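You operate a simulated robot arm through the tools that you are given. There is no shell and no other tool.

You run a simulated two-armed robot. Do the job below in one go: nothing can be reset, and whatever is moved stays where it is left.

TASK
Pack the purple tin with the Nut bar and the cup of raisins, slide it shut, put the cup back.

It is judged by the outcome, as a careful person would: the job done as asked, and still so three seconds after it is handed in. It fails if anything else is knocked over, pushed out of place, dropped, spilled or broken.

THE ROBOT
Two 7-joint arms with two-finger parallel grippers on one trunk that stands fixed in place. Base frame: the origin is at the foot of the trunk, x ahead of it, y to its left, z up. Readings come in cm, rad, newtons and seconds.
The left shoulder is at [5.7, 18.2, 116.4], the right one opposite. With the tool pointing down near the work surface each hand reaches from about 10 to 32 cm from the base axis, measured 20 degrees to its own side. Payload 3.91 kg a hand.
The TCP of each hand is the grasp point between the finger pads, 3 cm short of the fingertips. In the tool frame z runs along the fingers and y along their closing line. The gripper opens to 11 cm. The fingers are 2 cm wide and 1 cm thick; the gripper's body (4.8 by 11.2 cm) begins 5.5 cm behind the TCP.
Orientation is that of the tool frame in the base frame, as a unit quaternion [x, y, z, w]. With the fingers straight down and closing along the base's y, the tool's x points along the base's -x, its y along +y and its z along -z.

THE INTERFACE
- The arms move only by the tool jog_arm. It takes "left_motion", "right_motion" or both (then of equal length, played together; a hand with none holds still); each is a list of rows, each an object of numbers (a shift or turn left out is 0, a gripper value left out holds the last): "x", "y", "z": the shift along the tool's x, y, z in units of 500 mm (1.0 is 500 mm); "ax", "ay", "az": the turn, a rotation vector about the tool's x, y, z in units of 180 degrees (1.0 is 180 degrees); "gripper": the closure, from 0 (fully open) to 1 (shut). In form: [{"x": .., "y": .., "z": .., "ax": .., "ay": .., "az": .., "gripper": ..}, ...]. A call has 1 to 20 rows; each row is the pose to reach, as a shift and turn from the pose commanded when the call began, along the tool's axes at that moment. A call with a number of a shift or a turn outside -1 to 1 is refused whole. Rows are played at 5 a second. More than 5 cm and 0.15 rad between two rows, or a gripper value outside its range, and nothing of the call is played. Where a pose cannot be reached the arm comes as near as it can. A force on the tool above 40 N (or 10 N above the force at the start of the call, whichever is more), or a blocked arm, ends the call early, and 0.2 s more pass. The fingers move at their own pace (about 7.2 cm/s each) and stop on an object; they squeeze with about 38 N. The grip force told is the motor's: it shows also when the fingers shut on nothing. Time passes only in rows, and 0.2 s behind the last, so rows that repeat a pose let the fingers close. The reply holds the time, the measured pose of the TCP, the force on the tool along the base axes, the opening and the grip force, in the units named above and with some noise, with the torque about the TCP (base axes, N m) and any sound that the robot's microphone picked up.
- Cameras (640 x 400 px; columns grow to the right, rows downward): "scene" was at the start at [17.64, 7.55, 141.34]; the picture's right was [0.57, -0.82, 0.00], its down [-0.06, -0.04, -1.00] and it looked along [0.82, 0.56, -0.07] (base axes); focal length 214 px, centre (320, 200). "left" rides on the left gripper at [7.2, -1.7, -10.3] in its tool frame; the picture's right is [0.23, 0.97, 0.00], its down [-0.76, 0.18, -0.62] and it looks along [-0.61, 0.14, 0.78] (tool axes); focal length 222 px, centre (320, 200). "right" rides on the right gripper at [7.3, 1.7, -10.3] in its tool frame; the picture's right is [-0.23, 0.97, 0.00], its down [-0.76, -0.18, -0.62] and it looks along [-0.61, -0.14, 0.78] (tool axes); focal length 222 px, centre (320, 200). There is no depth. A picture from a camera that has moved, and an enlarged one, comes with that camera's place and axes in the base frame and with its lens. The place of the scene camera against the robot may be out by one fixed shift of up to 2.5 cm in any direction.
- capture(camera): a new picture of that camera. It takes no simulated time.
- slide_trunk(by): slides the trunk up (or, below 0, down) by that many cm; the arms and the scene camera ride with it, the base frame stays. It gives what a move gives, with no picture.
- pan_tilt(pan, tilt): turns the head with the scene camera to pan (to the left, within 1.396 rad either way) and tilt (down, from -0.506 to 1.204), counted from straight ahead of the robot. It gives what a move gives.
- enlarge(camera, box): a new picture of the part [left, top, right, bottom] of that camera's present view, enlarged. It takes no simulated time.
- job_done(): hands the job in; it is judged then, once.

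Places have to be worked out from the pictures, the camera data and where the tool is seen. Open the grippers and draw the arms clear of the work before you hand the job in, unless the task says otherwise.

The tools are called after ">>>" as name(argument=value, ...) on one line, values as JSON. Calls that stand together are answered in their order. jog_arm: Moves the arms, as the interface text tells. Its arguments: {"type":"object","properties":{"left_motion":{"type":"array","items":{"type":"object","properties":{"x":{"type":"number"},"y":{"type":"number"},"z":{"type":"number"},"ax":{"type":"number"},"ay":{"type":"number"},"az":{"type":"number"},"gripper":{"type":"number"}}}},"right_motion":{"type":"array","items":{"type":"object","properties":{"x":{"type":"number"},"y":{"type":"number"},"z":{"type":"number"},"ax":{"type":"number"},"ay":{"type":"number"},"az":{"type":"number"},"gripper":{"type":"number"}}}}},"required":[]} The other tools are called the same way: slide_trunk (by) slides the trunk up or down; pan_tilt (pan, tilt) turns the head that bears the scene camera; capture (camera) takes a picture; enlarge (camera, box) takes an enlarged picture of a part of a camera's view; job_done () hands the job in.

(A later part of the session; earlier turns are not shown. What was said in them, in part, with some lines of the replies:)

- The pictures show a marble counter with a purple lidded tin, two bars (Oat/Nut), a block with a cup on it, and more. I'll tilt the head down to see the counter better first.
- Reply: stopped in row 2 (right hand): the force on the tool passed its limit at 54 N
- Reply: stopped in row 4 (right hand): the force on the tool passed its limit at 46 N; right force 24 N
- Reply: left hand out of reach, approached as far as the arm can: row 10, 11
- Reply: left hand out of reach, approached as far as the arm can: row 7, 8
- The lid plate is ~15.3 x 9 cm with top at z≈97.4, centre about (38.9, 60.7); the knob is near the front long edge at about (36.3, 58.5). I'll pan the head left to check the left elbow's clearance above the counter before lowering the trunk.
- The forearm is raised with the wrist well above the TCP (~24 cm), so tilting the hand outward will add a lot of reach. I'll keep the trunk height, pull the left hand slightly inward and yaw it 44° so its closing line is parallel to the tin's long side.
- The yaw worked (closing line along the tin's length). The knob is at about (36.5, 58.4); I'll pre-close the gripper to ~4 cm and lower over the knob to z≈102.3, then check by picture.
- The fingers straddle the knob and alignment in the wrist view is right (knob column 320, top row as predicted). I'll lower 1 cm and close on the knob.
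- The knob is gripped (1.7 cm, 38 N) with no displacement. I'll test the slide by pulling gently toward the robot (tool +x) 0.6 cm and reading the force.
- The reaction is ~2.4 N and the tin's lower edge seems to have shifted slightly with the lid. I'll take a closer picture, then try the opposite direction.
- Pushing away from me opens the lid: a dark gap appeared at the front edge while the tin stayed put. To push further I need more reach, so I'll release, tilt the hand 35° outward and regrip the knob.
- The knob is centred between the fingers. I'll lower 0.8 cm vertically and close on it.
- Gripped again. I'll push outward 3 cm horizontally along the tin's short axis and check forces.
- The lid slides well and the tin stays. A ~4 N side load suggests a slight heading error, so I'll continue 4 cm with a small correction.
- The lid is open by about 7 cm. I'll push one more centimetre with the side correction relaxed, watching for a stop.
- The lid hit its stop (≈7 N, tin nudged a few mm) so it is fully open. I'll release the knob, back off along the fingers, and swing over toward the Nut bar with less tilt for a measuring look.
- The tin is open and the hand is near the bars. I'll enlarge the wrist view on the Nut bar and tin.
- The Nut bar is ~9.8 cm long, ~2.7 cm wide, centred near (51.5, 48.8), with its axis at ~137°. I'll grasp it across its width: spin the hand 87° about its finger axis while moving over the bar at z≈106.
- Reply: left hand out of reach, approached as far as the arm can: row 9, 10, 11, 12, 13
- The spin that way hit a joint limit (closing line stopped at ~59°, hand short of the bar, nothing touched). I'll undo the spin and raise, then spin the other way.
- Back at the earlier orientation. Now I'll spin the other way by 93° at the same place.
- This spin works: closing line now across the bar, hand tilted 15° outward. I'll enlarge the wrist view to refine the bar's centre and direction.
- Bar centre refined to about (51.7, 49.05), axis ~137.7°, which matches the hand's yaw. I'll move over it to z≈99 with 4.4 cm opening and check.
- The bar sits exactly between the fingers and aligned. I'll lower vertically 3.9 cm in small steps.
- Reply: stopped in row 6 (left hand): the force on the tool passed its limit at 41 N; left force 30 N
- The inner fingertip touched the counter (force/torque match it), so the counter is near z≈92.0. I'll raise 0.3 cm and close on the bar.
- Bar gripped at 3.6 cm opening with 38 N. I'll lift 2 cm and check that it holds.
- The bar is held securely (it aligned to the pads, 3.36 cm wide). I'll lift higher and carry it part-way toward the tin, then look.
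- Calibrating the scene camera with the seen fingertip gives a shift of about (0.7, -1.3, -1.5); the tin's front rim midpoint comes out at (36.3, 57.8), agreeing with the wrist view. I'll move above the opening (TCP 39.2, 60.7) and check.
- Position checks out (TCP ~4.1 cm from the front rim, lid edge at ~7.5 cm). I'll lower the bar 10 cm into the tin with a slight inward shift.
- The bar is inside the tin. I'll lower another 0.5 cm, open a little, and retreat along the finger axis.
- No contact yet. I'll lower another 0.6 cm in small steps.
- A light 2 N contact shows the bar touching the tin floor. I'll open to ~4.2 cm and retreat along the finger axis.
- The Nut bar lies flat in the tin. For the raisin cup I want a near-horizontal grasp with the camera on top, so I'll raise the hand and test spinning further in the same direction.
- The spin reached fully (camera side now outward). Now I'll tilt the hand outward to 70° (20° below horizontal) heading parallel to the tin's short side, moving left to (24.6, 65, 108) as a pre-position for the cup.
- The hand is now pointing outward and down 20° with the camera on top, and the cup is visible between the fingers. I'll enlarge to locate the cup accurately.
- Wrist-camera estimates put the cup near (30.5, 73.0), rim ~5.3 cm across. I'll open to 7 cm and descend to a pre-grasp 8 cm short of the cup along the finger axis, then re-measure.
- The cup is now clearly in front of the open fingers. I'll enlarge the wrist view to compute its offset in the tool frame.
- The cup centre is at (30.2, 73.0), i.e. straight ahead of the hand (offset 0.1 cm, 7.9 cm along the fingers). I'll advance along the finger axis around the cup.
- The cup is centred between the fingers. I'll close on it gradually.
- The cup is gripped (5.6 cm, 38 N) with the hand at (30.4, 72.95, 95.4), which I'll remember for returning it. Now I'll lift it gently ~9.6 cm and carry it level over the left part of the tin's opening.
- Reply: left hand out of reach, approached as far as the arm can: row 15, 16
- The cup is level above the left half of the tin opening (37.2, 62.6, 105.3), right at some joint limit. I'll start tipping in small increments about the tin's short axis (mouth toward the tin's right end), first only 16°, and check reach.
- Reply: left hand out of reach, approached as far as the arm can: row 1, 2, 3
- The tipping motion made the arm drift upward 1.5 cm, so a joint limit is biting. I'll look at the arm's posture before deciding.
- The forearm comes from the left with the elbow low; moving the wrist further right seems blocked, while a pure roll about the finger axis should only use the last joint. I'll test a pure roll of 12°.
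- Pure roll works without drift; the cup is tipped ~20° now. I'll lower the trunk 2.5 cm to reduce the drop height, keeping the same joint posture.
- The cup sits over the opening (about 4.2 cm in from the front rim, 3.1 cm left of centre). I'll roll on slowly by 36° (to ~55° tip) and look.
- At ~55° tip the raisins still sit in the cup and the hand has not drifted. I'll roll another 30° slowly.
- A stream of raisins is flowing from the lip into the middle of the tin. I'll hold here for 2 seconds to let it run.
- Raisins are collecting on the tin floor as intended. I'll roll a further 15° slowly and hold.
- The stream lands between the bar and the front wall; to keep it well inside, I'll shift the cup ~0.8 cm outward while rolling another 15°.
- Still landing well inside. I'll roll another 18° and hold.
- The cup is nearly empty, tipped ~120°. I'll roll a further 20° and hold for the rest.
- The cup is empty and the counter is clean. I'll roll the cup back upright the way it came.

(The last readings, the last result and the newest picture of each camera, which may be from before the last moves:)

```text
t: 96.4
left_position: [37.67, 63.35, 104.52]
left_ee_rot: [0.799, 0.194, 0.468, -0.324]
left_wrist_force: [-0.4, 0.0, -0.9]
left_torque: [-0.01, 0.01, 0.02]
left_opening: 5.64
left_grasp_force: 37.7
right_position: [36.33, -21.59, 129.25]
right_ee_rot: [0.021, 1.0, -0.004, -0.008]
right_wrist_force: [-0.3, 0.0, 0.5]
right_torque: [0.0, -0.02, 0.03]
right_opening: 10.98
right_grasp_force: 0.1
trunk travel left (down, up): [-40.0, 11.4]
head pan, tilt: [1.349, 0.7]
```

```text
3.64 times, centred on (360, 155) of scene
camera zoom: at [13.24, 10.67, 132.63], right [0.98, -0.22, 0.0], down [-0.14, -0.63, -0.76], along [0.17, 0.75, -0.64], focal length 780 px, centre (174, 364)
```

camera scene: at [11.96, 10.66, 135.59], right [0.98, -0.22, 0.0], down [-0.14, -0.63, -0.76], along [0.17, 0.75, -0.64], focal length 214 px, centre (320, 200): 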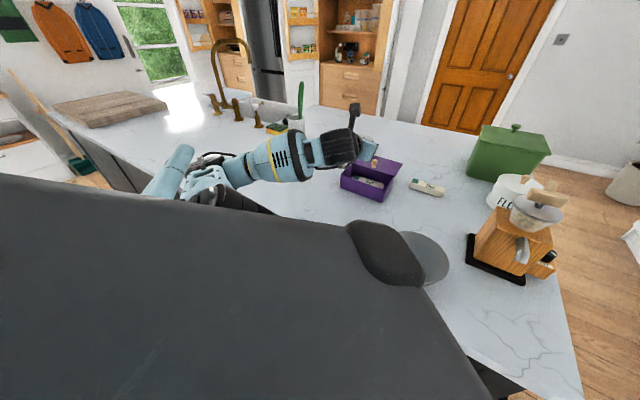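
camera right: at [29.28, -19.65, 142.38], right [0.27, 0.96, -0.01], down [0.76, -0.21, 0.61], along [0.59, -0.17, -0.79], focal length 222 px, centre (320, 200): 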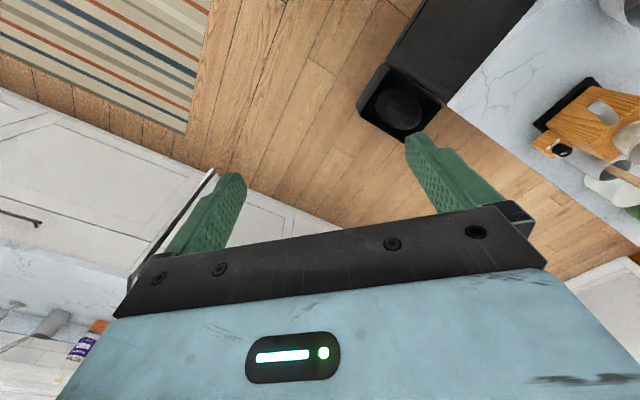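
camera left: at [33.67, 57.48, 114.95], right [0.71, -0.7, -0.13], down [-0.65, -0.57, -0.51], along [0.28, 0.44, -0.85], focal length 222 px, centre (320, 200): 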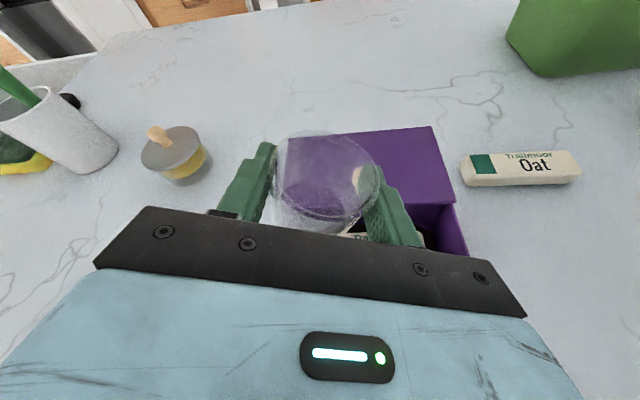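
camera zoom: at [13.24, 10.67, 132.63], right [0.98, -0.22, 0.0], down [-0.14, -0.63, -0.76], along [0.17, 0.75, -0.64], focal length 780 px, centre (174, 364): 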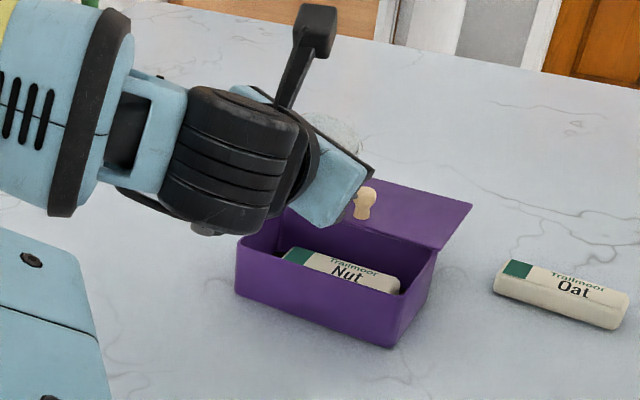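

Cup upright-ish and empty. I'll carry it back above its original spot (30.43, 72.93) at z≈104.5, restoring the original grasp orientation.

>>> jog_arm(left_motion=[{"x": -0.0087, "y": -0.0282, "z": 0.0055, "ax": -0.0026, "ay": 0.0009, "az": -0.0135}, {"x": -0.0175, "y": -0.0564, "z": 0.011, "ax": -0.0053, "ay": 0.0018, "az": -0.027}, {"x": -0.0262, "y": -0.0846, "z": 0.0165, "ax": -0.0079, "ay": 0.0026, "az": -0.0405}, {"x": -0.0349, "y": -0.1128, "z": 0.022, "ax": -0.0106, "ay": 0.0035, "az": -0.054}, {"x": -0.0436, "y": -0.141, "z": 0.0275, "ax": -0.0132, "ay": 0.0044, "az": -0.0676}, {"x": -0.0524, "y": -0.1693, "z": 0.033, "ax": -0.0158, "ay": 0.0053, "az": -0.0811}, {"x": -0.0611, "y": -0.1975, "z": 0.0385, "ax": -0.0185, "ay": 0.0061, "az": -0.0946}, {"x": -0.0698, "y": -0.2257, "z": 0.044, "ax": -0.0211, "ay": 0.007, "az": -0.1081}, {"x": -0.0698, "y": -0.2257, "z": 0.044, "ax": -0.0211, "ay": 0.007, "az": -0.1081}])

>>> capture(camera="left")

```text
t: 98.4
left_position: [30.34, 73.05, 104.46]
left_ee_rot: [0.761, 0.305, 0.531, -0.216]
left_wrist_force: [0.1, -0.2, -1.3]
left_torque: [0.0, 0.0, 0.0]
left_opening: 5.63
left_grasp_force: 37.8
right_position: [36.37, -21.68, 129.38]
right_ee_rot: [0.022, 1.0, -0.004, -0.007]
right_wrist_force: [-1.0, 0.4, -0.2]
right_torque: [-0.02, 0.04, 0.0]
right_opening: 11.0
right_grasp_force: 0.1
trunk travel left (down, up): [-40.0, 11.4]
head pan, tilt: [1.349, 0.7]
```

```text
taken
camera left: at [23.94, 69.25, 114.84], right [0.73, -0.65, 0.21], down [-0.49, -0.71, -0.5], along [0.47, 0.27, -0.84], focal length 222 px, centre (320, 200)
```

left: 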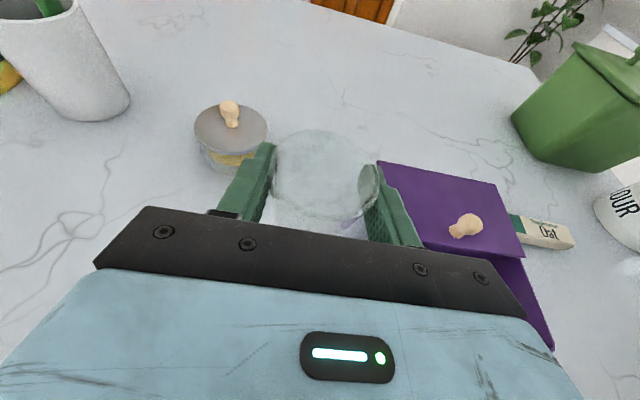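

Orientation and position match the original grasp. I'll lower the cup ~8.8 cm toward the counter.

>>> jog_arm(left_motion=[{"x": -0.03, "z": 0.0109}, {"x": -0.065, "z": 0.0237}, {"x": -0.1, "z": 0.0364}, {"x": -0.13, "z": 0.0473}, {"x": -0.15, "z": 0.0546}, {"x": -0.16, "z": 0.0582}, {"x": -0.165, "z": 0.06}, {"x": -0.165, "z": 0.06}])

>>> enlarge(camera="scene", box=[260, 100, 400, 200])

```text
t: 100.2
left_position: [30.33, 73.24, 95.65]
left_ee_rot: [0.761, 0.306, 0.53, -0.216]
left_wrist_force: [0.5, -0.1, -0.6]
left_torque: [0.01, 0.01, -0.01]
left_opening: 5.61
left_grasp_force: 38.4
right_position: [36.28, -21.71, 129.36]
right_ee_rot: [0.021, 1.0, -0.004, -0.007]
right_wrist_force: [-0.1, -0.2, 0.3]
right_torque: [0.0, -0.01, 0.01]
right_opening: 11.0
right_grasp_force: 0.0
trunk travel left (down, up): [-40.0, 11.4]
head pan, tilt: [1.349, 0.7]
```

```text
4.00 times, centred on (330, 150) of scene
camera zoom: at [13.24, 10.67, 132.63], right [0.98, -0.22, 0.0], down [-0.14, -0.63, -0.76], along [0.17, 0.75, -0.64], focal length 858 px, centre (280, 400)
```

zoom: 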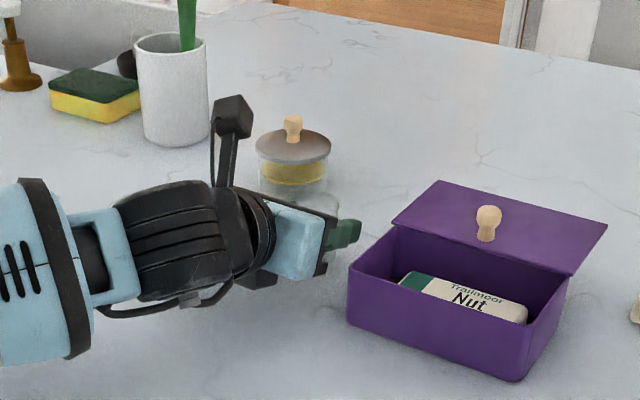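

I'm 0.27 cm above the grasp height. I'll lower the last bit with a small position correction and check contact.

>>> jog_arm(left_motion=[{"x": -0.003, "y": 0.0043, "z": -0.002}, {"x": -0.0056, "y": 0.0043, "z": -0.0009}, {"x": -0.0056, "y": 0.0043, "z": -0.0009}])

```text
t: 101.0
left_position: [30.51, 72.86, 95.41]
left_ee_rot: [0.761, 0.305, 0.53, -0.215]
left_wrist_force: [0.0, -0.6, -0.8]
left_torque: [-0.01, -0.01, -0.02]
left_opening: 5.62
left_grasp_force: 37.6
right_position: [36.31, -21.61, 129.34]
right_ee_rot: [0.021, 1.0, -0.004, -0.006]
right_wrist_force: [0.6, 0.1, -0.4]
right_torque: [0.01, 0.06, 0.04]
right_opening: 10.99
right_grasp_force: 0.0
trunk travel left (down, up): [-40.0, 11.4]
head pan, tilt: [1.349, 0.7]
```

No contact yet; I'll lower 0.15 cm more.

>>> jog_arm(left_motion=[{"x": -0.0014, "z": 0.0005}, {"x": -0.0028, "z": 0.001}, {"x": -0.0028, "z": 0.001}])

```text
t: 101.8
left_position: [30.33, 72.79, 95.3]
left_ee_rot: [0.76, 0.306, 0.531, -0.216]
left_wrist_force: [1.5, 1.1, 2.4]
left_torque: [0.01, -0.03, 0.03]
left_opening: 5.62
left_grasp_force: 38.0
right_position: [36.35, -21.68, 129.34]
right_ee_rot: [0.021, 1.0, -0.003, -0.007]
right_wrist_force: [-0.2, 0.2, -0.2]
right_torque: [0.02, 0.0, -0.03]
right_opening: 11.0
right_grasp_force: 0.0
trunk travel left (down, up): [-40.0, 11.4]
head pan, tilt: [1.349, 0.7]
```

The cup touches down (2.4 N). I'll open the fingers and back off along their axis.

>>> jog_arm(left_motion=[{"gripper": 0.46}, {"gripper": 0.4}, {"gripper": 0.36}, {"gripper": 0.36}, {"z": -0.02, "gripper": 0.36}, {"z": -0.05}, {"z": -0.09}, {"z": -0.13}, {"z": -0.18}, {"z": -0.18}])

>>> capture(camera="left")

>>> enlarge(camera="scene", box=[260, 100, 400, 200])

```text
t: 104.0
left_position: [24.54, 67.04, 98.4]
left_ee_rot: [0.761, 0.305, 0.531, -0.215]
left_wrist_force: [0.2, 0.1, -0.1]
left_torque: [-0.03, -0.03, 0.01]
left_opening: 7.07
left_grasp_force: 0.0
right_position: [36.32, -21.63, 129.38]
right_ee_rot: [0.02, 1.0, -0.004, -0.007]
right_wrist_force: [-0.6, 0.9, 0.3]
right_torque: [-0.01, 0.01, 0.03]
right_opening: 10.98
right_grasp_force: 0.0
trunk travel left (down, up): [-40.0, 11.4]
head pan, tilt: [1.349, 0.7]
```

```text
taken
camera left: at [18.04, 63.23, 108.67], right [0.73, -0.65, 0.21], down [-0.49, -0.71, -0.5], along [0.47, 0.27, -0.84], focal length 222 px, centre (320, 200)
```

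left: 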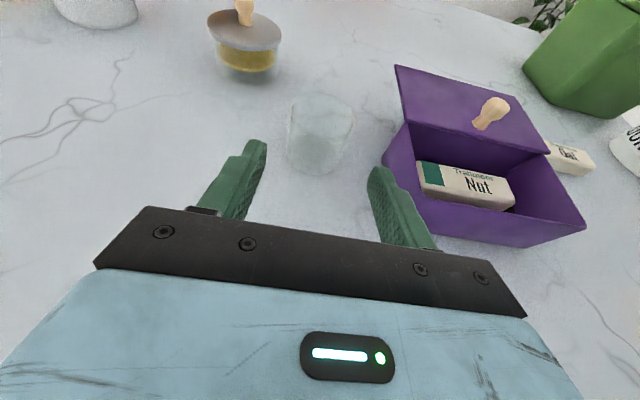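

```text
4.00 times, centred on (330, 150) of scene
camera zoom: at [13.28, 10.71, 132.62], right [0.98, -0.22, 0.0], down [-0.14, -0.63, -0.76], along [0.17, 0.75, -0.64], focal length 858 px, centre (280, 400)
```

zoom: 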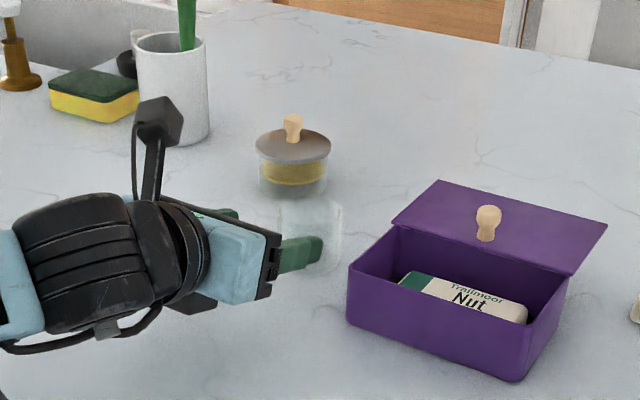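

The cup stands upright back in its place. Next I'll restore the trunk height, then raise the hand clear before re-orienting for the lid.

>>> slide_trunk(by=2.5)

>>> jog_arm(left_motion=[{"x": 0.03, "z": -0.02}, {"x": 0.07, "z": -0.04}, {"x": 0.11, "z": -0.06}, {"x": 0.13, "z": -0.066}, {"x": 0.13, "z": -0.066}])

>>> capture(camera="scene")

```text
t: 104.8
left_position: [24.49, 66.99, 100.84]
left_ee_rot: [0.761, 0.305, 0.531, -0.216]
left_wrist_force: [0.8, -0.3, -0.6]
left_torque: [-0.01, -0.01, -0.03]
left_opening: 7.05
left_grasp_force: 0.0
right_position: [36.35, -21.58, 131.8]
right_ee_rot: [0.02, 1.0, -0.004, -0.007]
right_wrist_force: [0.5, -0.2, 0.0]
right_torque: [-0.01, -0.03, -0.01]
right_opening: 11.01
right_grasp_force: 0.0
trunk travel left (down, up): [-42.5, 8.9]
head pan, tilt: [1.349, 0.7]
```

```text
t: 106.0
left_position: [23.97, 66.15, 108.05]
left_ee_rot: [0.76, 0.306, 0.531, -0.216]
left_wrist_force: [0.5, -0.1, -0.6]
left_torque: [-0.02, 0.0, 0.0]
left_opening: 7.04
left_grasp_force: 0.0
right_position: [36.41, -21.64, 131.92]
right_ee_rot: [0.021, 1.0, -0.005, -0.007]
right_wrist_force: [0.8, 0.2, -0.2]
right_torque: [-0.06, 0.01, 0.0]
right_opening: 10.97
right_grasp_force: 0.1
trunk travel left (down, up): [-42.5, 8.9]
head pan, tilt: [1.349, 0.7]
```

```text
taken
camera scene: at [11.95, 10.66, 135.58], right [0.98, -0.22, 0.0], down [-0.14, -0.63, -0.76], along [0.17, 0.75, -0.64], focal length 214 px, centre (320, 200)
```

scene: 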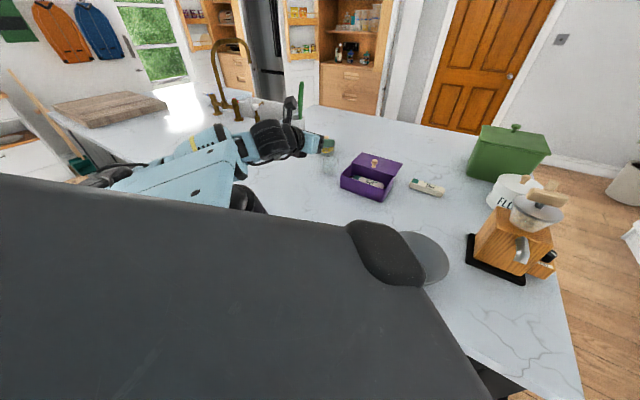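

Arm is clear. I'll reverse the earlier tilt motion, bringing the hand to a mostly downward pose above the tin's front at z≈113.

>>> jog_arm(left_motion=[{"x": 0.0127, "y": 0.0322, "z": 0.0011, "ax": 0.0041, "ay": -0.0337, "az": -0.0083}, {"x": 0.0255, "y": 0.0644, "z": 0.0022, "ax": 0.0081, "ay": -0.0674, "az": -0.0166}, {"x": 0.0382, "y": 0.0967, "z": 0.0032, "ax": 0.0122, "ay": -0.1012, "az": -0.0249}, {"x": 0.0509, "y": 0.1289, "z": 0.0043, "ax": 0.0163, "ay": -0.1349, "az": -0.0332}, {"x": 0.0637, "y": 0.1611, "z": 0.0054, "ax": 0.0203, "ay": -0.1686, "az": -0.0416}, {"x": 0.0764, "y": 0.1933, "z": 0.0065, "ax": 0.0244, "ay": -0.2023, "az": -0.0499}, {"x": 0.0891, "y": 0.2256, "z": 0.0075, "ax": 0.0285, "ay": -0.2361, "az": -0.0582}, {"x": 0.1019, "y": 0.2578, "z": 0.0086, "ax": 0.0325, "ay": -0.2698, "az": -0.0665}, {"x": 0.1146, "y": 0.29, "z": 0.0097, "ax": 0.0366, "ay": -0.3035, "az": -0.0748}, {"x": 0.1146, "y": 0.29, "z": 0.0097, "ax": 0.0366, "ay": -0.3035, "az": -0.0748}])

>>> capture(camera="scene")

```text
t: 108.2
left_position: [35.65, 57.61, 113.17]
left_ee_rot: [0.865, 0.484, 0.127, -0.032]
left_wrist_force: [-0.2, 0.2, -0.1]
left_torque: [-0.01, 0.01, 0.0]
left_opening: 7.02
left_grasp_force: 0.0
right_position: [36.22, -21.74, 131.95]
right_ee_rot: [0.021, 1.0, -0.005, -0.007]
right_wrist_force: [-1.1, 0.4, -0.5]
right_torque: [-0.01, 0.03, 0.02]
right_opening: 11.0
right_grasp_force: 0.0
trunk travel left (down, up): [-42.5, 8.9]
head pan, tilt: [1.349, 0.7]
```

```text
taken
camera scene: at [11.88, 10.64, 135.6], right [0.98, -0.22, 0.0], down [-0.14, -0.63, -0.77], along [0.17, 0.75, -0.64], focal length 214 px, centre (320, 200)
```

scene: 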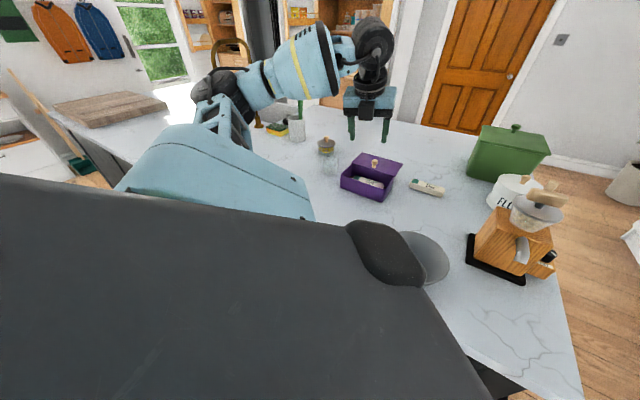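

Good. Now I'll spin the hand back by 104°.

>>> jog_arm(left_motion=[{"az": 0.0446, "gripper": 0.64}, {"az": 0.0892}, {"az": 0.1338}, {"az": 0.1785}, {"az": 0.2231}, {"az": 0.2677}, {"az": 0.3123}, {"az": 0.3569}, {"az": 0.4015}, {"az": 0.4462}, {"az": 0.4908}, {"az": 0.5354}, {"az": 0.58}, {"az": 0.58}])

>>> jog_arm(left_motion=[{"az": 0.0446}, {"az": 0.0892}, {"az": 0.1338}, {"az": 0.1785}, {"az": 0.2231}, {"az": 0.2677}, {"az": 0.3123}, {"az": 0.3569}, {"az": 0.4015}, {"az": 0.4462}, {"az": 0.498}, {"az": 0.498}])

>>> capture(camera="left")

>>> enlarge(camera="scene", box=[290, 100, 450, 220])

```text
t: 111.2
left_position: [35.73, 57.56, 113.21]
left_ee_rot: [0.912, -0.389, 0.053, -0.12]
left_wrist_force: [-0.5, 0.2, 0.0]
left_torque: [0.01, -0.01, -0.02]
left_opening: 3.98
left_grasp_force: 0.0
right_position: [36.28, -21.62, 131.93]
right_ee_rot: [0.021, 1.0, -0.004, -0.006]
right_wrist_force: [0.1, -0.2, 0.2]
right_torque: [0.02, 0.03, 0.0]
right_opening: 11.04
right_grasp_force: 0.1
trunk travel left (down, up): [-42.5, 8.9]
head pan, tilt: [1.349, 0.7]
```

```text
refused: row 11 steps farther than a row can; nothing moved
```

```text
taken
camera left: at [39.89, 51.71, 123.68], right [-0.52, -0.81, -0.25], down [-0.77, 0.32, 0.55], along [-0.37, 0.48, -0.79], focal length 222 px, centre (320, 200)
```

left: 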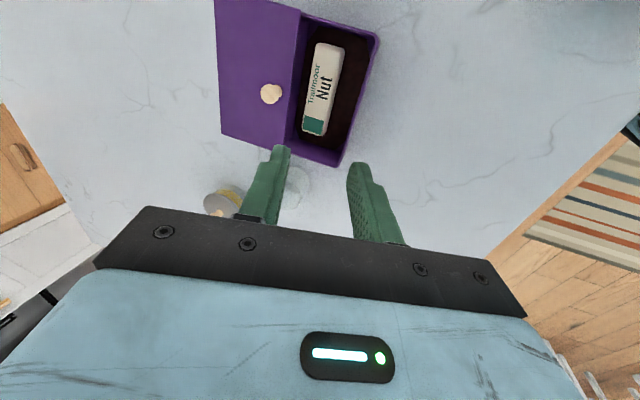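

```text
3.33 times, centred on (370, 160) of scene
camera zoom: at [11.95, 10.66, 135.59], right [0.98, -0.22, 0.0], down [-0.14, -0.63, -0.76], along [0.17, 0.75, -0.64], focal length 715 px, centre (153, 333)
```

zoom: 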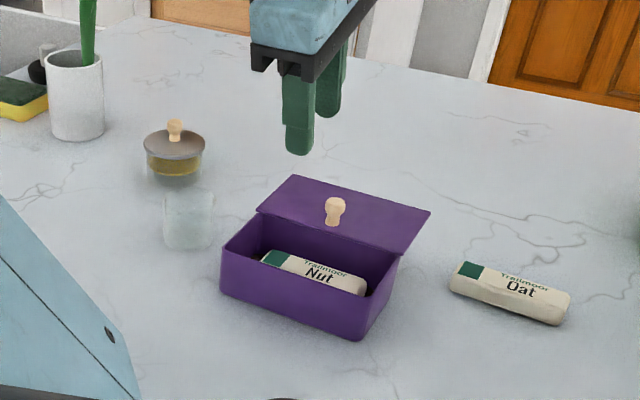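

The first spin finished; the view shows raisins spread around the Nut bar in the tin. I'll redo the second spin with smaller steps.

>>> jog_arm(left_motion=[{"az": 0.0415}, {"az": 0.083}, {"az": 0.1245}, {"az": 0.166}, {"az": 0.2075}, {"az": 0.249}, {"az": 0.2905}, {"az": 0.332}, {"az": 0.3735}, {"az": 0.415}, {"az": 0.4565}, {"az": 0.498}, {"az": 0.498}])

>>> capture(camera="left")

```text
t: 114.0
left_position: [35.55, 57.49, 113.37]
left_ee_rot: [-0.373, 0.919, 0.048, 0.122]
left_wrist_force: [0.1, 0.7, -0.1]
left_torque: [-0.01, 0.04, -0.01]
left_opening: 3.95
left_grasp_force: 0.1
right_position: [36.3, -21.69, 131.82]
right_ee_rot: [0.02, 1.0, -0.004, -0.006]
right_wrist_force: [-0.3, -0.3, 1.2]
right_torque: [-0.02, -0.02, 0.0]
right_opening: 10.99
right_grasp_force: 0.0
trunk travel left (down, up): [-42.5, 8.9]
head pan, tilt: [1.349, 0.7]
```

```text
taken
camera left: at [29.73, 49.71, 121.37], right [-0.84, 0.55, -0.06], down [0.29, 0.53, 0.8], along [0.47, 0.65, -0.6], focal length 222 px, centre (320, 200)
```

left: 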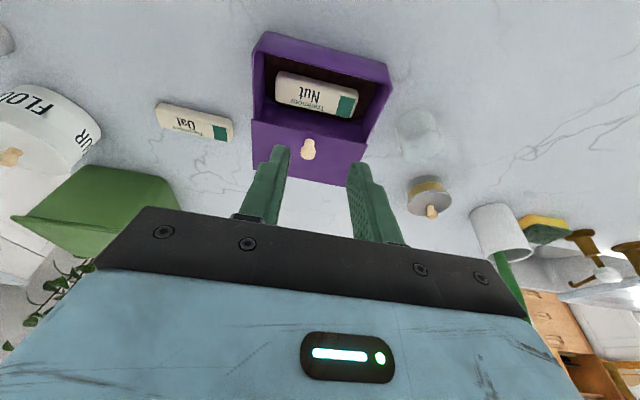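

Hand is back in the lid-handling orientation. I'll tilt to 35° and go to 8 cm short of the knob's position along the finger axis.

>>> jog_arm(left_motion=[{"x": -0.0101, "y": -0.0014, "z": 0.0336, "ay": -0.0278}, {"x": -0.0202, "y": -0.0028, "z": 0.0672, "ay": -0.0556}, {"x": -0.0303, "y": -0.0043, "z": 0.1009, "ay": -0.0833}, {"x": -0.0404, "y": -0.0057, "z": 0.1345, "ay": -0.111}, {"x": -0.0404, "y": -0.0057, "z": 0.1345, "ay": -0.111}])

>>> capture(camera="left")

>>> enlarge(camera="scene", box=[310, 110, 450, 220])

```text
t: 115.2
left_position: [38.66, 60.08, 107.47]
left_ee_rot: [-0.36, 0.883, 0.113, 0.28]
left_wrist_force: [-0.6, 0.1, -0.1]
left_torque: [0.0, 0.0, -0.03]
left_opening: 3.94
left_grasp_force: 0.0
right_position: [36.29, -21.64, 131.84]
right_ee_rot: [0.02, 1.0, -0.003, -0.007]
right_wrist_force: [0.7, -1.0, -0.2]
right_torque: [0.01, -0.01, 0.02]
right_opening: 10.99
right_grasp_force: 0.0
trunk travel left (down, up): [-42.5, 8.9]
head pan, tilt: [1.349, 0.7]
```

```text
taken
camera left: at [31.2, 50.59, 111.71], right [-0.81, 0.57, -0.13], down [0.06, 0.31, 0.95], along [0.58, 0.76, -0.29], focal length 222 px, centre (320, 200)
```

left: 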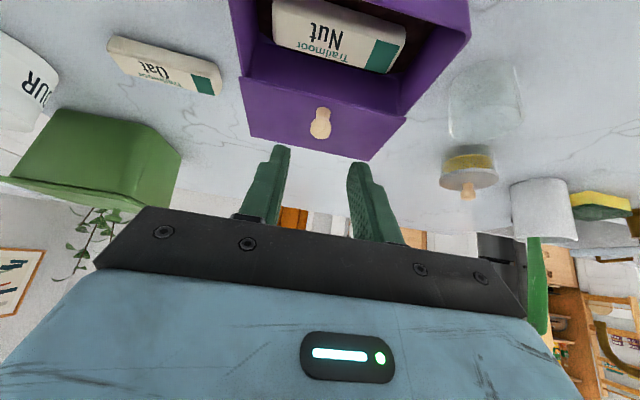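

```text
3.64 times, centred on (380, 165) of scene
camera zoom: at [11.93, 10.65, 135.59], right [0.98, -0.22, 0.0], down [-0.14, -0.63, -0.77], along [0.17, 0.75, -0.64], focal length 780 px, centre (102, 327)
```

zoom: 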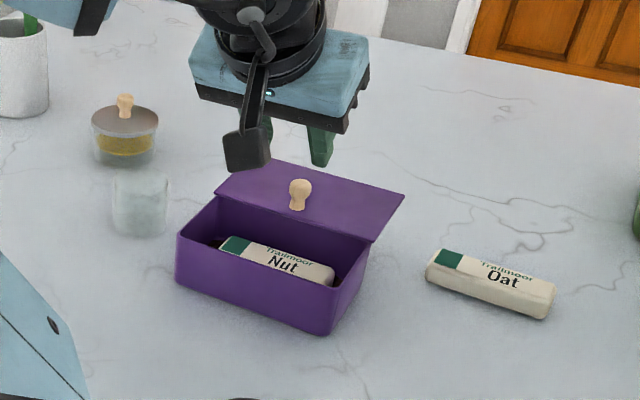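

The knob is dead ahead on the finger axis. I'll advance 7.9 cm to straddle it.

>>> jog_arm(left_motion=[{"x": 0.002, "z": 0.04}, {"x": 0.004, "z": 0.08}, {"x": 0.006, "z": 0.115}, {"x": 0.007, "z": 0.14}, {"x": 0.0072, "z": 0.157}, {"x": 0.0072, "z": 0.157}])

>>> capture(camera="left")

>>> enlarge(camera="scene", box=[310, 110, 450, 220])

```text
t: 116.5
left_position: [41.46, 62.87, 100.81]
left_ee_rot: [-0.361, 0.883, 0.113, 0.279]
left_wrist_force: [0.3, 0.5, -0.4]
left_torque: [-0.01, -0.02, -0.01]
left_opening: 3.96
left_grasp_force: 0.0
right_position: [36.31, -21.62, 131.85]
right_ee_rot: [0.021, 1.0, -0.004, -0.007]
right_wrist_force: [0.3, 1.0, -0.4]
right_torque: [-0.01, -0.03, -0.02]
right_opening: 10.99
right_grasp_force: 0.1
trunk travel left (down, up): [-42.5, 8.9]
head pan, tilt: [1.349, 0.7]
```

```text
taken
camera left: at [34.07, 53.49, 105.02], right [-0.81, 0.57, -0.13], down [0.06, 0.32, 0.95], along [0.58, 0.76, -0.29], focal length 222 px, centre (320, 200)
```

left: 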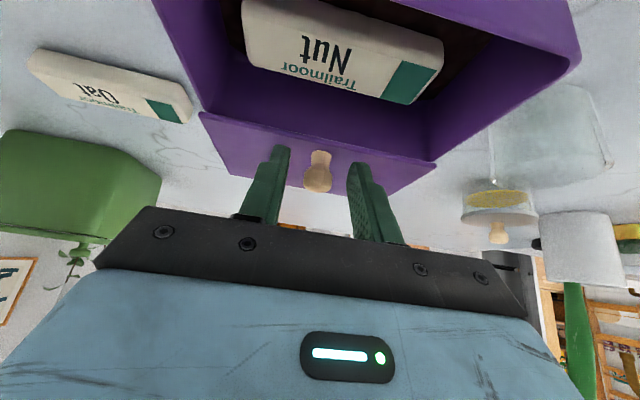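

```text
3.64 times, centred on (380, 165) of scene
camera zoom: at [11.94, 10.66, 135.59], right [0.98, -0.22, 0.0], down [-0.14, -0.63, -0.77], along [0.17, 0.75, -0.64], focal length 780 px, centre (102, 327)
```

zoom: 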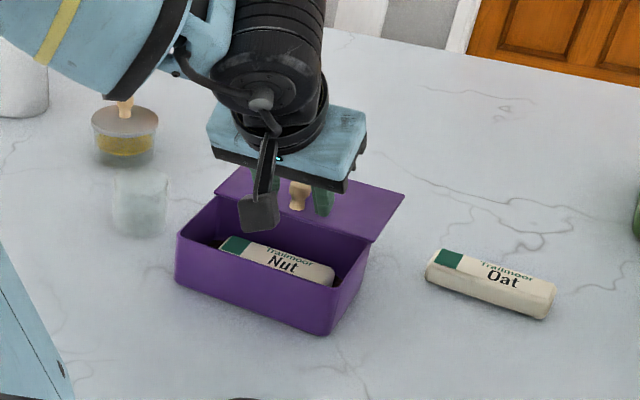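

The knob is between the fingers. I'll close on it and pull the lid back 6.5 cm toward me.

>>> jog_arm(left_motion=[{"gripper": 0.8}, {"gripper": 1.0}, {"gripper": 1.0}, {"gripper": 1.0}, {"x": 0.0107, "z": -0.0075}, {"x": 0.0213, "z": -0.0149}, {"x": 0.032, "y": 0.0003, "z": -0.0224}, {"x": 0.0426, "y": 0.0005, "z": -0.0298}, {"x": 0.0533, "y": 0.0007, "z": -0.0373}, {"x": 0.0639, "y": 0.0008, "z": -0.0448}, {"x": 0.0746, "y": 0.0009, "z": -0.0522}, {"x": 0.0852, "y": 0.001, "z": -0.0597}, {"x": 0.0959, "y": 0.0011, "z": -0.0671}, {"x": 0.1065, "y": 0.0012, "z": -0.0746}, {"x": 0.1065, "y": 0.0012, "z": -0.0746}])

>>> capture(camera="left")

>>> enlarge(camera="scene", box=[310, 110, 450, 220])

```text
t: 119.8
left_position: [36.71, 58.21, 100.81]
left_ee_rot: [-0.36, 0.883, 0.112, 0.28]
left_wrist_force: [-2.4, 1.9, 7.2]
left_torque: [0.44, 0.61, 0.08]
left_opening: 1.69
left_grasp_force: 38.4
right_position: [36.28, -21.74, 131.82]
right_ee_rot: [0.021, 1.0, -0.004, -0.007]
right_wrist_force: [-0.4, 0.1, -0.2]
right_torque: [0.01, -0.02, 0.01]
right_opening: 10.98
right_grasp_force: 0.0
trunk travel left (down, up): [-42.5, 8.9]
head pan, tilt: [1.349, 0.7]
```

```text
taken
camera left: at [29.37, 48.83, 104.99], right [-0.81, 0.57, -0.13], down [0.06, 0.31, 0.95], along [0.58, 0.76, -0.29], focal length 222 px, centre (320, 200)
```

left: 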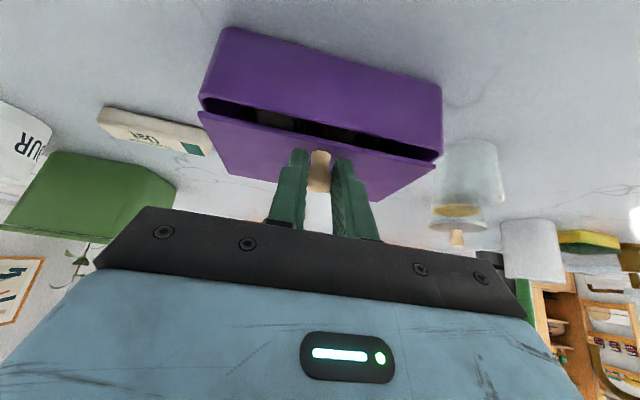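

```text
3.64 times, centred on (380, 165) of scene
camera zoom: at [11.89, 10.63, 135.6], right [0.98, -0.22, 0.0], down [-0.14, -0.63, -0.77], along [0.17, 0.75, -0.64], focal length 780 px, centre (102, 327)
```

zoom: 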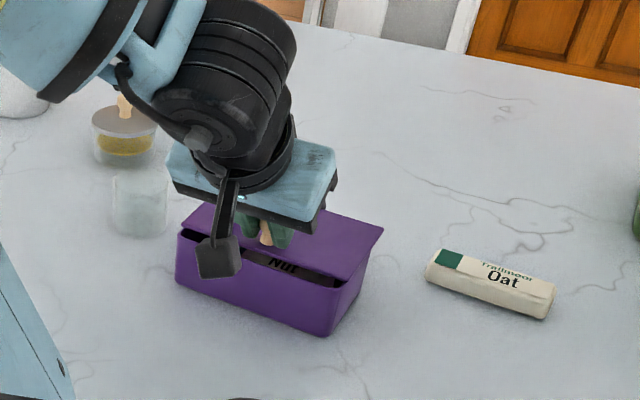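

About 1.3 cm of gap is left and the tin hasn't moved. I'll pull 0.9 cm more in small steps.

>>> jog_arm(left_motion=[{"x": 0.0049, "y": 0.001, "z": -0.0034}, {"x": 0.0098, "y": 0.001, "z": -0.0069}, {"x": 0.0147, "y": 0.001, "z": -0.0103}, {"x": 0.0147, "y": 0.001, "z": -0.0103}])

>>> enlarge(camera="left", box=[180, 10, 460, 210])

>>> enlarge(camera="scene", box=[330, 140, 410, 210])

```text
t: 120.8
left_position: [36.24, 57.71, 100.85]
left_ee_rot: [-0.36, 0.883, 0.112, 0.279]
left_wrist_force: [2.2, -1.1, 4.1]
left_torque: [0.44, 0.33, -0.08]
left_opening: 1.62
left_grasp_force: 38.2
right_position: [36.38, -21.75, 131.85]
right_ee_rot: [0.02, 1.0, -0.002, -0.006]
right_wrist_force: [0.4, -0.4, -0.5]
right_torque: [-0.01, -0.03, 0.04]
right_opening: 10.97
right_grasp_force: 0.0
trunk travel left (down, up): [-42.5, 8.9]
head pan, tilt: [1.349, 0.7]
```

```text
2.00 times, centred on (320, 110) of left
camera zoom: at [28.7, 48.23, 105.01], right [-0.81, 0.57, -0.13], down [0.06, 0.32, 0.95], along [0.58, 0.76, -0.29], focal length 444 px, centre (320, 380)
```

zoom: 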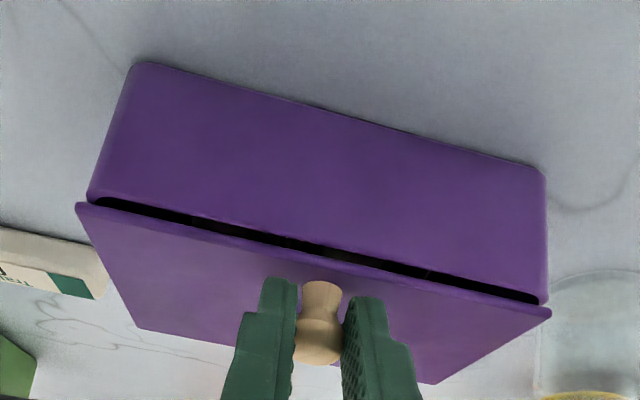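

```text
5.71 times, centred on (370, 175) of scene
camera zoom: at [11.96, 10.58, 135.59], right [0.98, -0.22, 0.0], down [-0.14, -0.63, -0.77], along [0.17, 0.75, -0.64], focal length 1226 px, centre (34, 343)
```

zoom: 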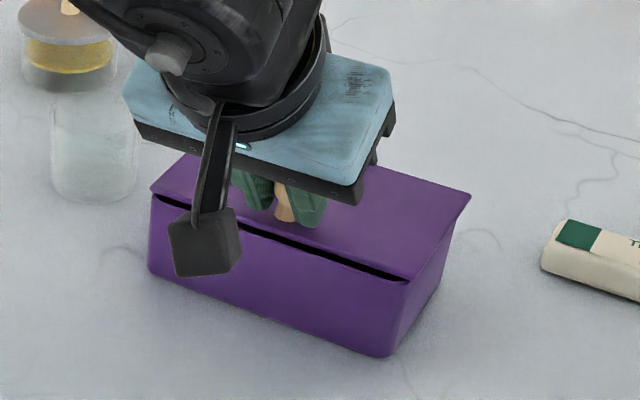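

A gap of roughly 0.7 cm remains. I'll pull 0.5 cm more and look again.

>>> jog_arm(left_motion=[{"x": 0.0033, "y": -0.0005, "z": -0.0023}, {"x": 0.0057, "y": -0.0005, "z": -0.004}, {"x": 0.0082, "y": -0.0005, "z": -0.0057}, {"x": 0.0082, "y": -0.0005, "z": -0.0057}])

>>> enlarge(camera="left", box=[180, 10, 460, 210])

>>> enlarge(camera="scene", box=[330, 140, 410, 210])

```text
t: 121.8
left_position: [35.79, 57.22, 100.72]
left_ee_rot: [-0.359, 0.883, 0.111, 0.28]
left_wrist_force: [3.0, -3.5, 7.2]
left_torque: [0.62, 0.22, -0.02]
left_opening: 1.68
left_grasp_force: 37.9
right_position: [36.4, -21.75, 131.77]
right_ee_rot: [0.02, 1.0, -0.004, -0.007]
right_wrist_force: [0.0, -0.5, -0.5]
right_torque: [0.01, 0.0, -0.01]
right_opening: 11.03
right_grasp_force: 0.0
trunk travel left (down, up): [-42.5, 8.9]
head pan, tilt: [1.349, 0.7]
```

```text
2.00 times, centred on (320, 110) of left
camera zoom: at [28.32, 47.9, 105.01], right [-0.81, 0.57, -0.13], down [0.06, 0.31, 0.95], along [0.58, 0.76, -0.29], focal length 444 px, centre (320, 380)
```

zoom: 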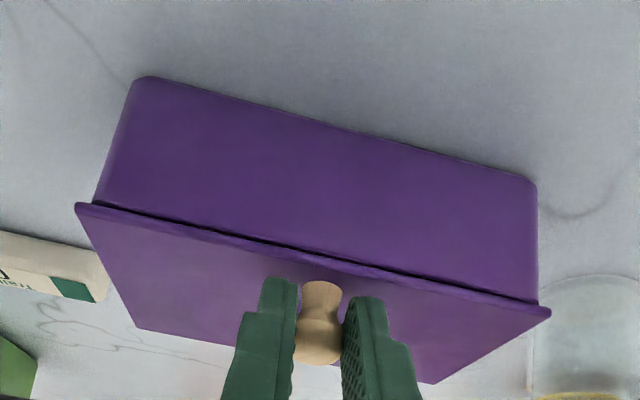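

```text
5.71 times, centred on (370, 175) of scene
camera zoom: at [11.97, 10.57, 135.59], right [0.98, -0.22, 0.0], down [-0.14, -0.63, -0.77], along [0.17, 0.75, -0.64], focal length 1226 px, centre (34, 343)
```

zoom: 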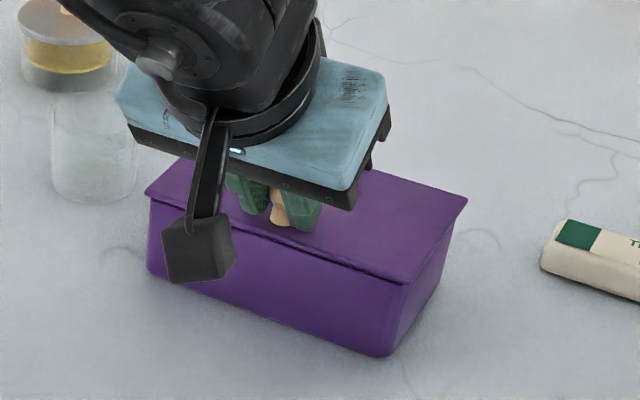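

Nearly closed, only a thin line left. I'll pull 0.3 cm more with a small side correction and watch the force for the stop.

>>> jog_arm(left_motion=[{"x": 0.0016, "y": -0.001, "z": -0.0011}, {"x": 0.0033, "y": -0.0015, "z": -0.0023}, {"x": 0.0049, "y": -0.0015, "z": -0.0034}, {"x": 0.0049, "y": -0.0015, "z": -0.0034}])

>>> enlarge(camera="left", box=[180, 10, 460, 210])

>>> enlarge(camera="scene", box=[330, 140, 410, 210])

```text
t: 122.8
left_position: [35.62, 57.1, 100.72]
left_ee_rot: [-0.36, 0.883, 0.112, 0.279]
left_wrist_force: [-0.6, 0.0, 3.1]
left_torque: [0.64, 0.34, -0.01]
left_opening: 1.69
left_grasp_force: 38.2
right_position: [36.22, -21.67, 131.89]
right_ee_rot: [0.021, 1.0, -0.003, -0.007]
right_wrist_force: [0.1, -0.2, 0.3]
right_torque: [0.02, 0.03, 0.0]
right_opening: 11.0
right_grasp_force: 0.0
trunk travel left (down, up): [-42.5, 8.9]
head pan, tilt: [1.349, 0.7]
```

```text
2.00 times, centred on (320, 110) of left
camera zoom: at [28.2, 47.74, 105.01], right [-0.81, 0.57, -0.13], down [0.06, 0.31, 0.95], along [0.58, 0.76, -0.29], focal length 444 px, centre (320, 380)
```

zoom: 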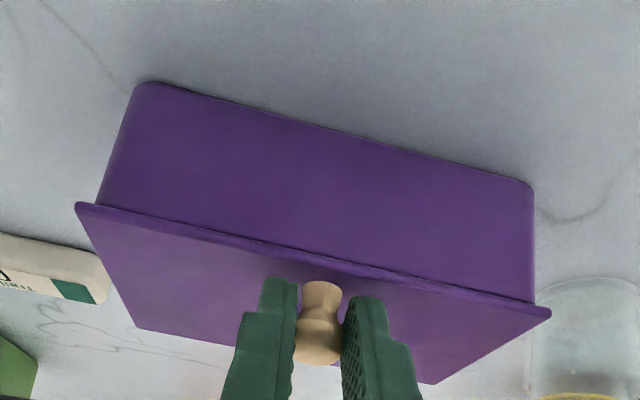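

```text
5.71 times, centred on (370, 175) of scene
camera zoom: at [11.93, 10.64, 135.59], right [0.98, -0.22, 0.0], down [-0.14, -0.63, -0.77], along [0.17, 0.75, -0.64], focal length 1226 px, centre (34, 343)
```

zoom: 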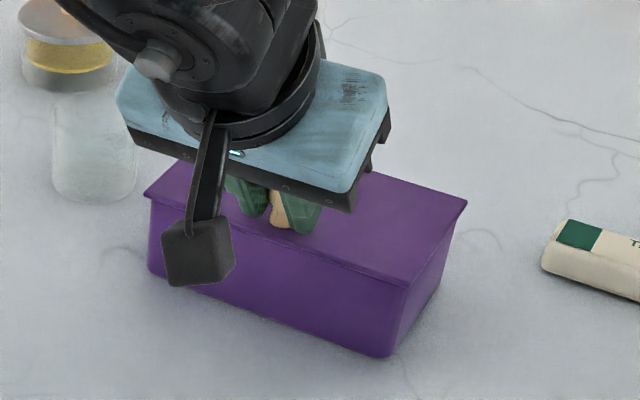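

The gap is gone and no stop felt yet. I'll pull 0.2 cm more to make sure it reaches its stop.

>>> jog_arm(left_motion=[{"x": 0.0016, "z": -0.0011}, {"x": 0.0033, "z": -0.0023}, {"x": 0.0033, "z": -0.0023}])

>>> enlarge(camera="left", box=[180, 10, 460, 210])

>>> enlarge(camera="scene", box=[330, 140, 410, 210])

```text
t: 123.5
left_position: [35.47, 57.11, 100.78]
left_ee_rot: [-0.359, 0.883, 0.113, 0.279]
left_wrist_force: [0.4, 2.8, 1.7]
left_torque: [0.75, 0.23, -0.05]
left_opening: 1.67
left_grasp_force: 38.0
right_position: [36.4, -21.65, 131.8]
right_ee_rot: [0.021, 1.0, -0.004, -0.007]
right_wrist_force: [1.3, -0.5, -0.7]
right_torque: [0.01, -0.01, -0.04]
right_opening: 10.99
right_grasp_force: 0.0
trunk travel left (down, up): [-42.5, 8.9]
head pan, tilt: [1.349, 0.7]
```

```text
2.00 times, centred on (320, 110) of left
camera zoom: at [28.08, 47.59, 105.01], right [-0.81, 0.57, -0.13], down [0.06, 0.31, 0.95], along [0.58, 0.76, -0.29], focal length 444 px, centre (320, 380)
```

zoom: 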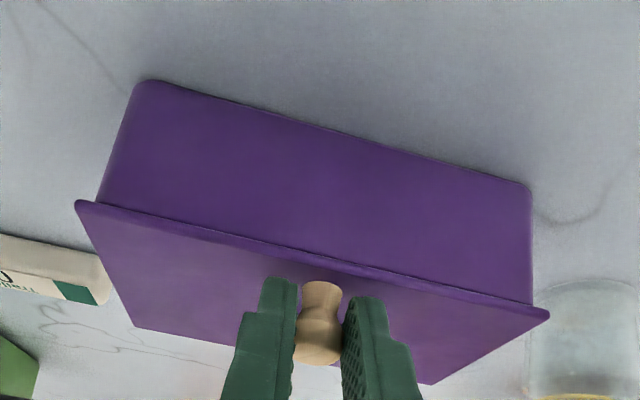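

```text
5.71 times, centred on (370, 175) of scene
camera zoom: at [11.96, 10.67, 135.59], right [0.98, -0.22, 0.0], down [-0.14, -0.63, -0.76], along [0.17, 0.75, -0.64], focal length 1226 px, centre (34, 343)
```

zoom: 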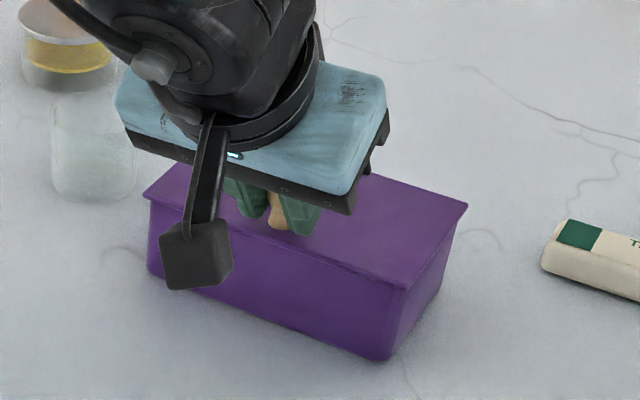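

The force of ~2.2 N outward shows the lid is at its closed stop. I'll open the fingers and retreat along their axis.

>>> jog_arm(left_motion=[{"gripper": 0.7}, {"gripper": 0.6}, {"gripper": 0.6}, {"z": -0.03}, {"z": -0.07}, {"z": -0.12}, {"z": -0.18}, {"z": -0.25}, {"z": -0.25}])

>>> capture(camera="left")

>>> enlarge(camera="scene", box=[290, 110, 450, 220])

```text
t: 125.5
left_position: [30.46, 52.19, 110.74]
left_ee_rot: [-0.359, 0.884, 0.112, 0.279]
left_wrist_force: [0.2, 0.3, -0.1]
left_torque: [0.0, 0.0, -0.03]
left_opening: 4.38
left_grasp_force: 0.3
right_position: [36.4, -21.69, 131.83]
right_ee_rot: [0.021, 1.0, -0.004, -0.007]
right_wrist_force: [1.3, -0.1, 0.1]
right_torque: [0.0, 0.05, -0.03]
right_opening: 11.0
right_grasp_force: 0.0
trunk travel left (down, up): [-42.5, 8.9]
head pan, tilt: [1.349, 0.7]
```

```text
taken
camera left: at [23.06, 42.79, 115.12], right [-0.81, 0.57, -0.13], down [0.07, 0.32, 0.95], along [0.58, 0.76, -0.29], focal length 222 px, centre (320, 200)
```

left: 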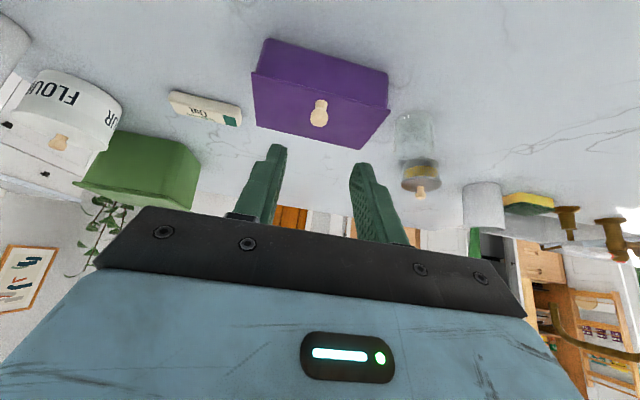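

```text
3.64 times, centred on (370, 165) of scene
camera zoom: at [12.02, 10.71, 135.57], right [0.98, -0.22, 0.0], down [-0.14, -0.63, -0.76], along [0.17, 0.75, -0.64], focal length 780 px, centre (138, 327)
```

zoom: 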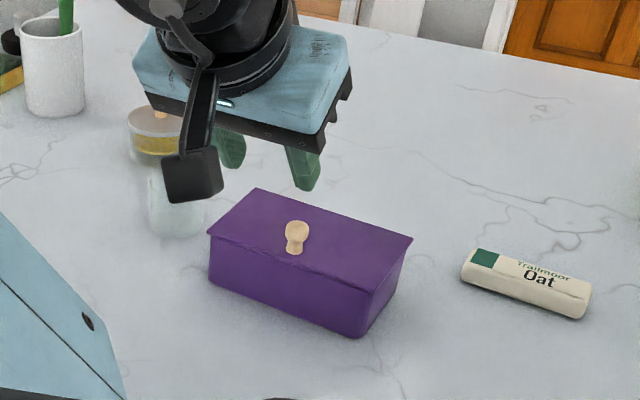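

The tin is shut, the empty cup stands in its place, and the Oat bar is untouched. I'll open the gripper and draw the left arm up and back, clear of the work.

>>> jog_arm(left_motion=[{"x": 0.0078, "y": -0.0178, "z": -0.0583, "ay": 0.0243, "gripper": 0.3}, {"x": 0.0156, "y": -0.0357, "z": -0.1165, "ay": 0.0485, "gripper": 0.0}, {"x": 0.0234, "y": -0.0535, "z": -0.1748, "ay": 0.0728}, {"x": 0.0312, "y": -0.0713, "z": -0.233, "ay": 0.097}, {"x": 0.039, "y": -0.0891, "z": -0.2913, "ay": 0.1213}, {"x": 0.0468, "y": -0.107, "z": -0.3495, "ay": 0.1455}, {"x": 0.0546, "y": -0.1248, "z": -0.4078, "ay": 0.1698}, {"x": 0.0624, "y": -0.1426, "z": -0.466, "ay": 0.194}, {"x": 0.0624, "y": -0.1426, "z": -0.466, "ay": 0.194}])

>>> pan_tilt(pan=0.8, tilt=0.8)

>>> capture(camera="scene")

>>> capture(camera="left")

```text
t: 127.5
left_position: [23.67, 35.76, 128.33]
left_ee_rot: [-0.377, 0.926, -0.002, 0.0]
left_wrist_force: [-0.4, 0.6, -0.1]
left_torque: [-0.03, 0.01, 0.0]
left_opening: 10.99
left_grasp_force: 0.0
right_position: [36.29, -21.65, 131.91]
right_ee_rot: [0.02, 1.0, -0.004, -0.007]
right_wrist_force: [0.1, 0.9, 0.2]
right_torque: [0.01, -0.01, 0.0]
right_opening: 10.97
right_grasp_force: 0.1
trunk travel left (down, up): [-42.5, 8.9]
head pan, tilt: [1.349, 0.7]
```

```text
t: 128.5
left_position: [23.64, 35.72, 128.22]
left_ee_rot: [-0.376, 0.926, -0.001, 0.001]
left_wrist_force: [-0.7, -0.6, 0.3]
left_torque: [0.03, 0.0, 0.03]
left_opening: 11.04
left_grasp_force: 0.0
right_position: [36.32, -21.57, 131.86]
right_ee_rot: [0.02, 1.0, -0.004, -0.008]
right_wrist_force: [-1.1, 1.1, 0.1]
right_torque: [-0.02, -0.01, 0.01]
right_opening: 10.99
right_grasp_force: 0.1
trunk travel left (down, up): [-42.5, 8.9]
head pan, tilt: [0.799, 0.799]
```

```text
taken
camera scene: at [15.7, 8.17, 134.76], right [0.72, -0.7, 0.0], down [-0.5, -0.51, -0.7], along [0.49, 0.5, -0.72], focal length 214 px, centre (320, 200)
```

scene: 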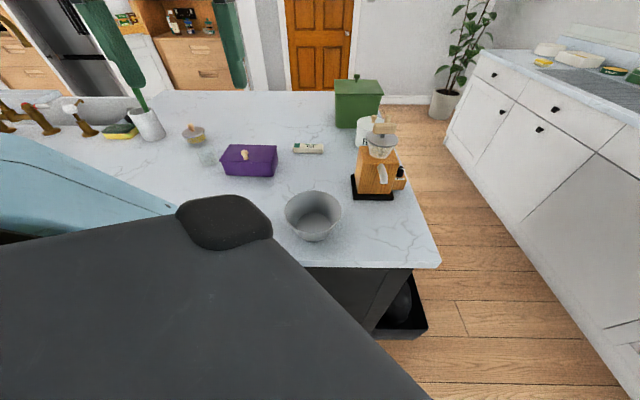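

```text
taken
camera left: at [19.51, 29.58, 138.52], right [-0.84, 0.54, 0.0], down [0.42, 0.66, 0.62], along [0.34, 0.52, -0.78], focal length 222 px, centre (320, 200)
```

left: 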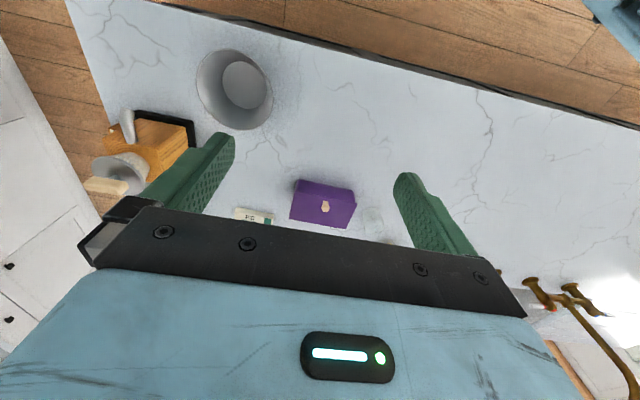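

Everything looks in place. I'll enlarge the area once to verify the lid and cup against the initial picture.

>>> enlarge(camera="scene", box=[170, 100, 350, 212])

>>> enlarge(camera="scene", box=[195, 130, 295, 190])

```text
3.56 times, centred on (260, 156) of scene
camera zoom: at [15.7, 8.17, 134.76], right [0.72, -0.7, 0.0], down [-0.5, -0.51, -0.7], along [0.49, 0.5, -0.72], focal length 763 px, centre (533, 356)
```

zoom: 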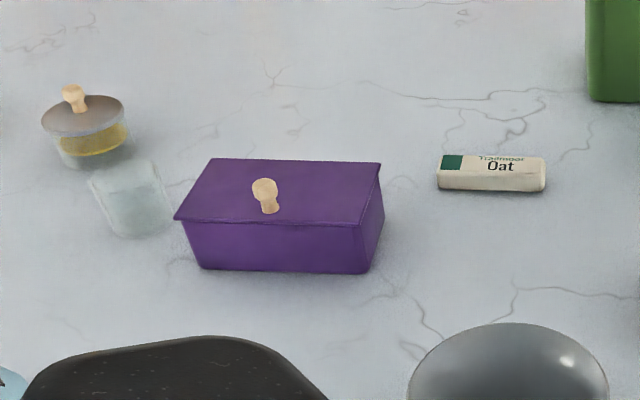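

```text
6.40 times, centred on (245, 160) of scene
camera zoom: at [15.7, 8.17, 134.76], right [0.72, -0.7, 0.0], down [-0.5, -0.51, -0.7], along [0.49, 0.5, -0.72], focal length 1373 px, centre (800, 456)
```

zoom: 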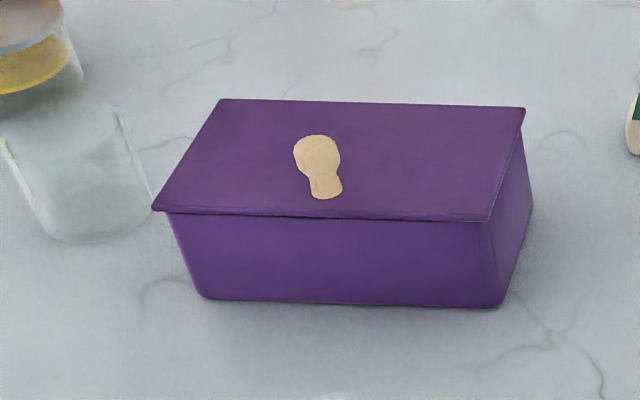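

The lid is fully shut with the same overhang as at the start. The empty cup is upright in its original spot, and nothing else has moved or spilled. Both grippers are open and both arms are clear, so I'm handing the job in.

>>> job_done()

```text
The job is handed in.
```

The purple tin now holds the Nut bar and all the raisins, and its lid is slid shut. The empty cup is standing upright back in its original spot.

- **Lid:** I opened it by pushing the knob away from the robot. I closed it by pulling back until it reached its stop. The final picture shows no gap.
- **Tin:** it slid a few millimetres while I worked out which way the lid moves and when the lid met its stops. It finished very close to where it started.
- **Everything else:** the Oat bar and the other objects were not touched, and I saw no raisins on the counter.
- **Early contact:** before I touched anything on the counter, the head pressed against the right hand, and two right-arm moves stopped on the force limit. I moved that arm clear, and it stayed out of the way for the rest of the job.

Both grippers are open and the arms are drawn clear of the work.
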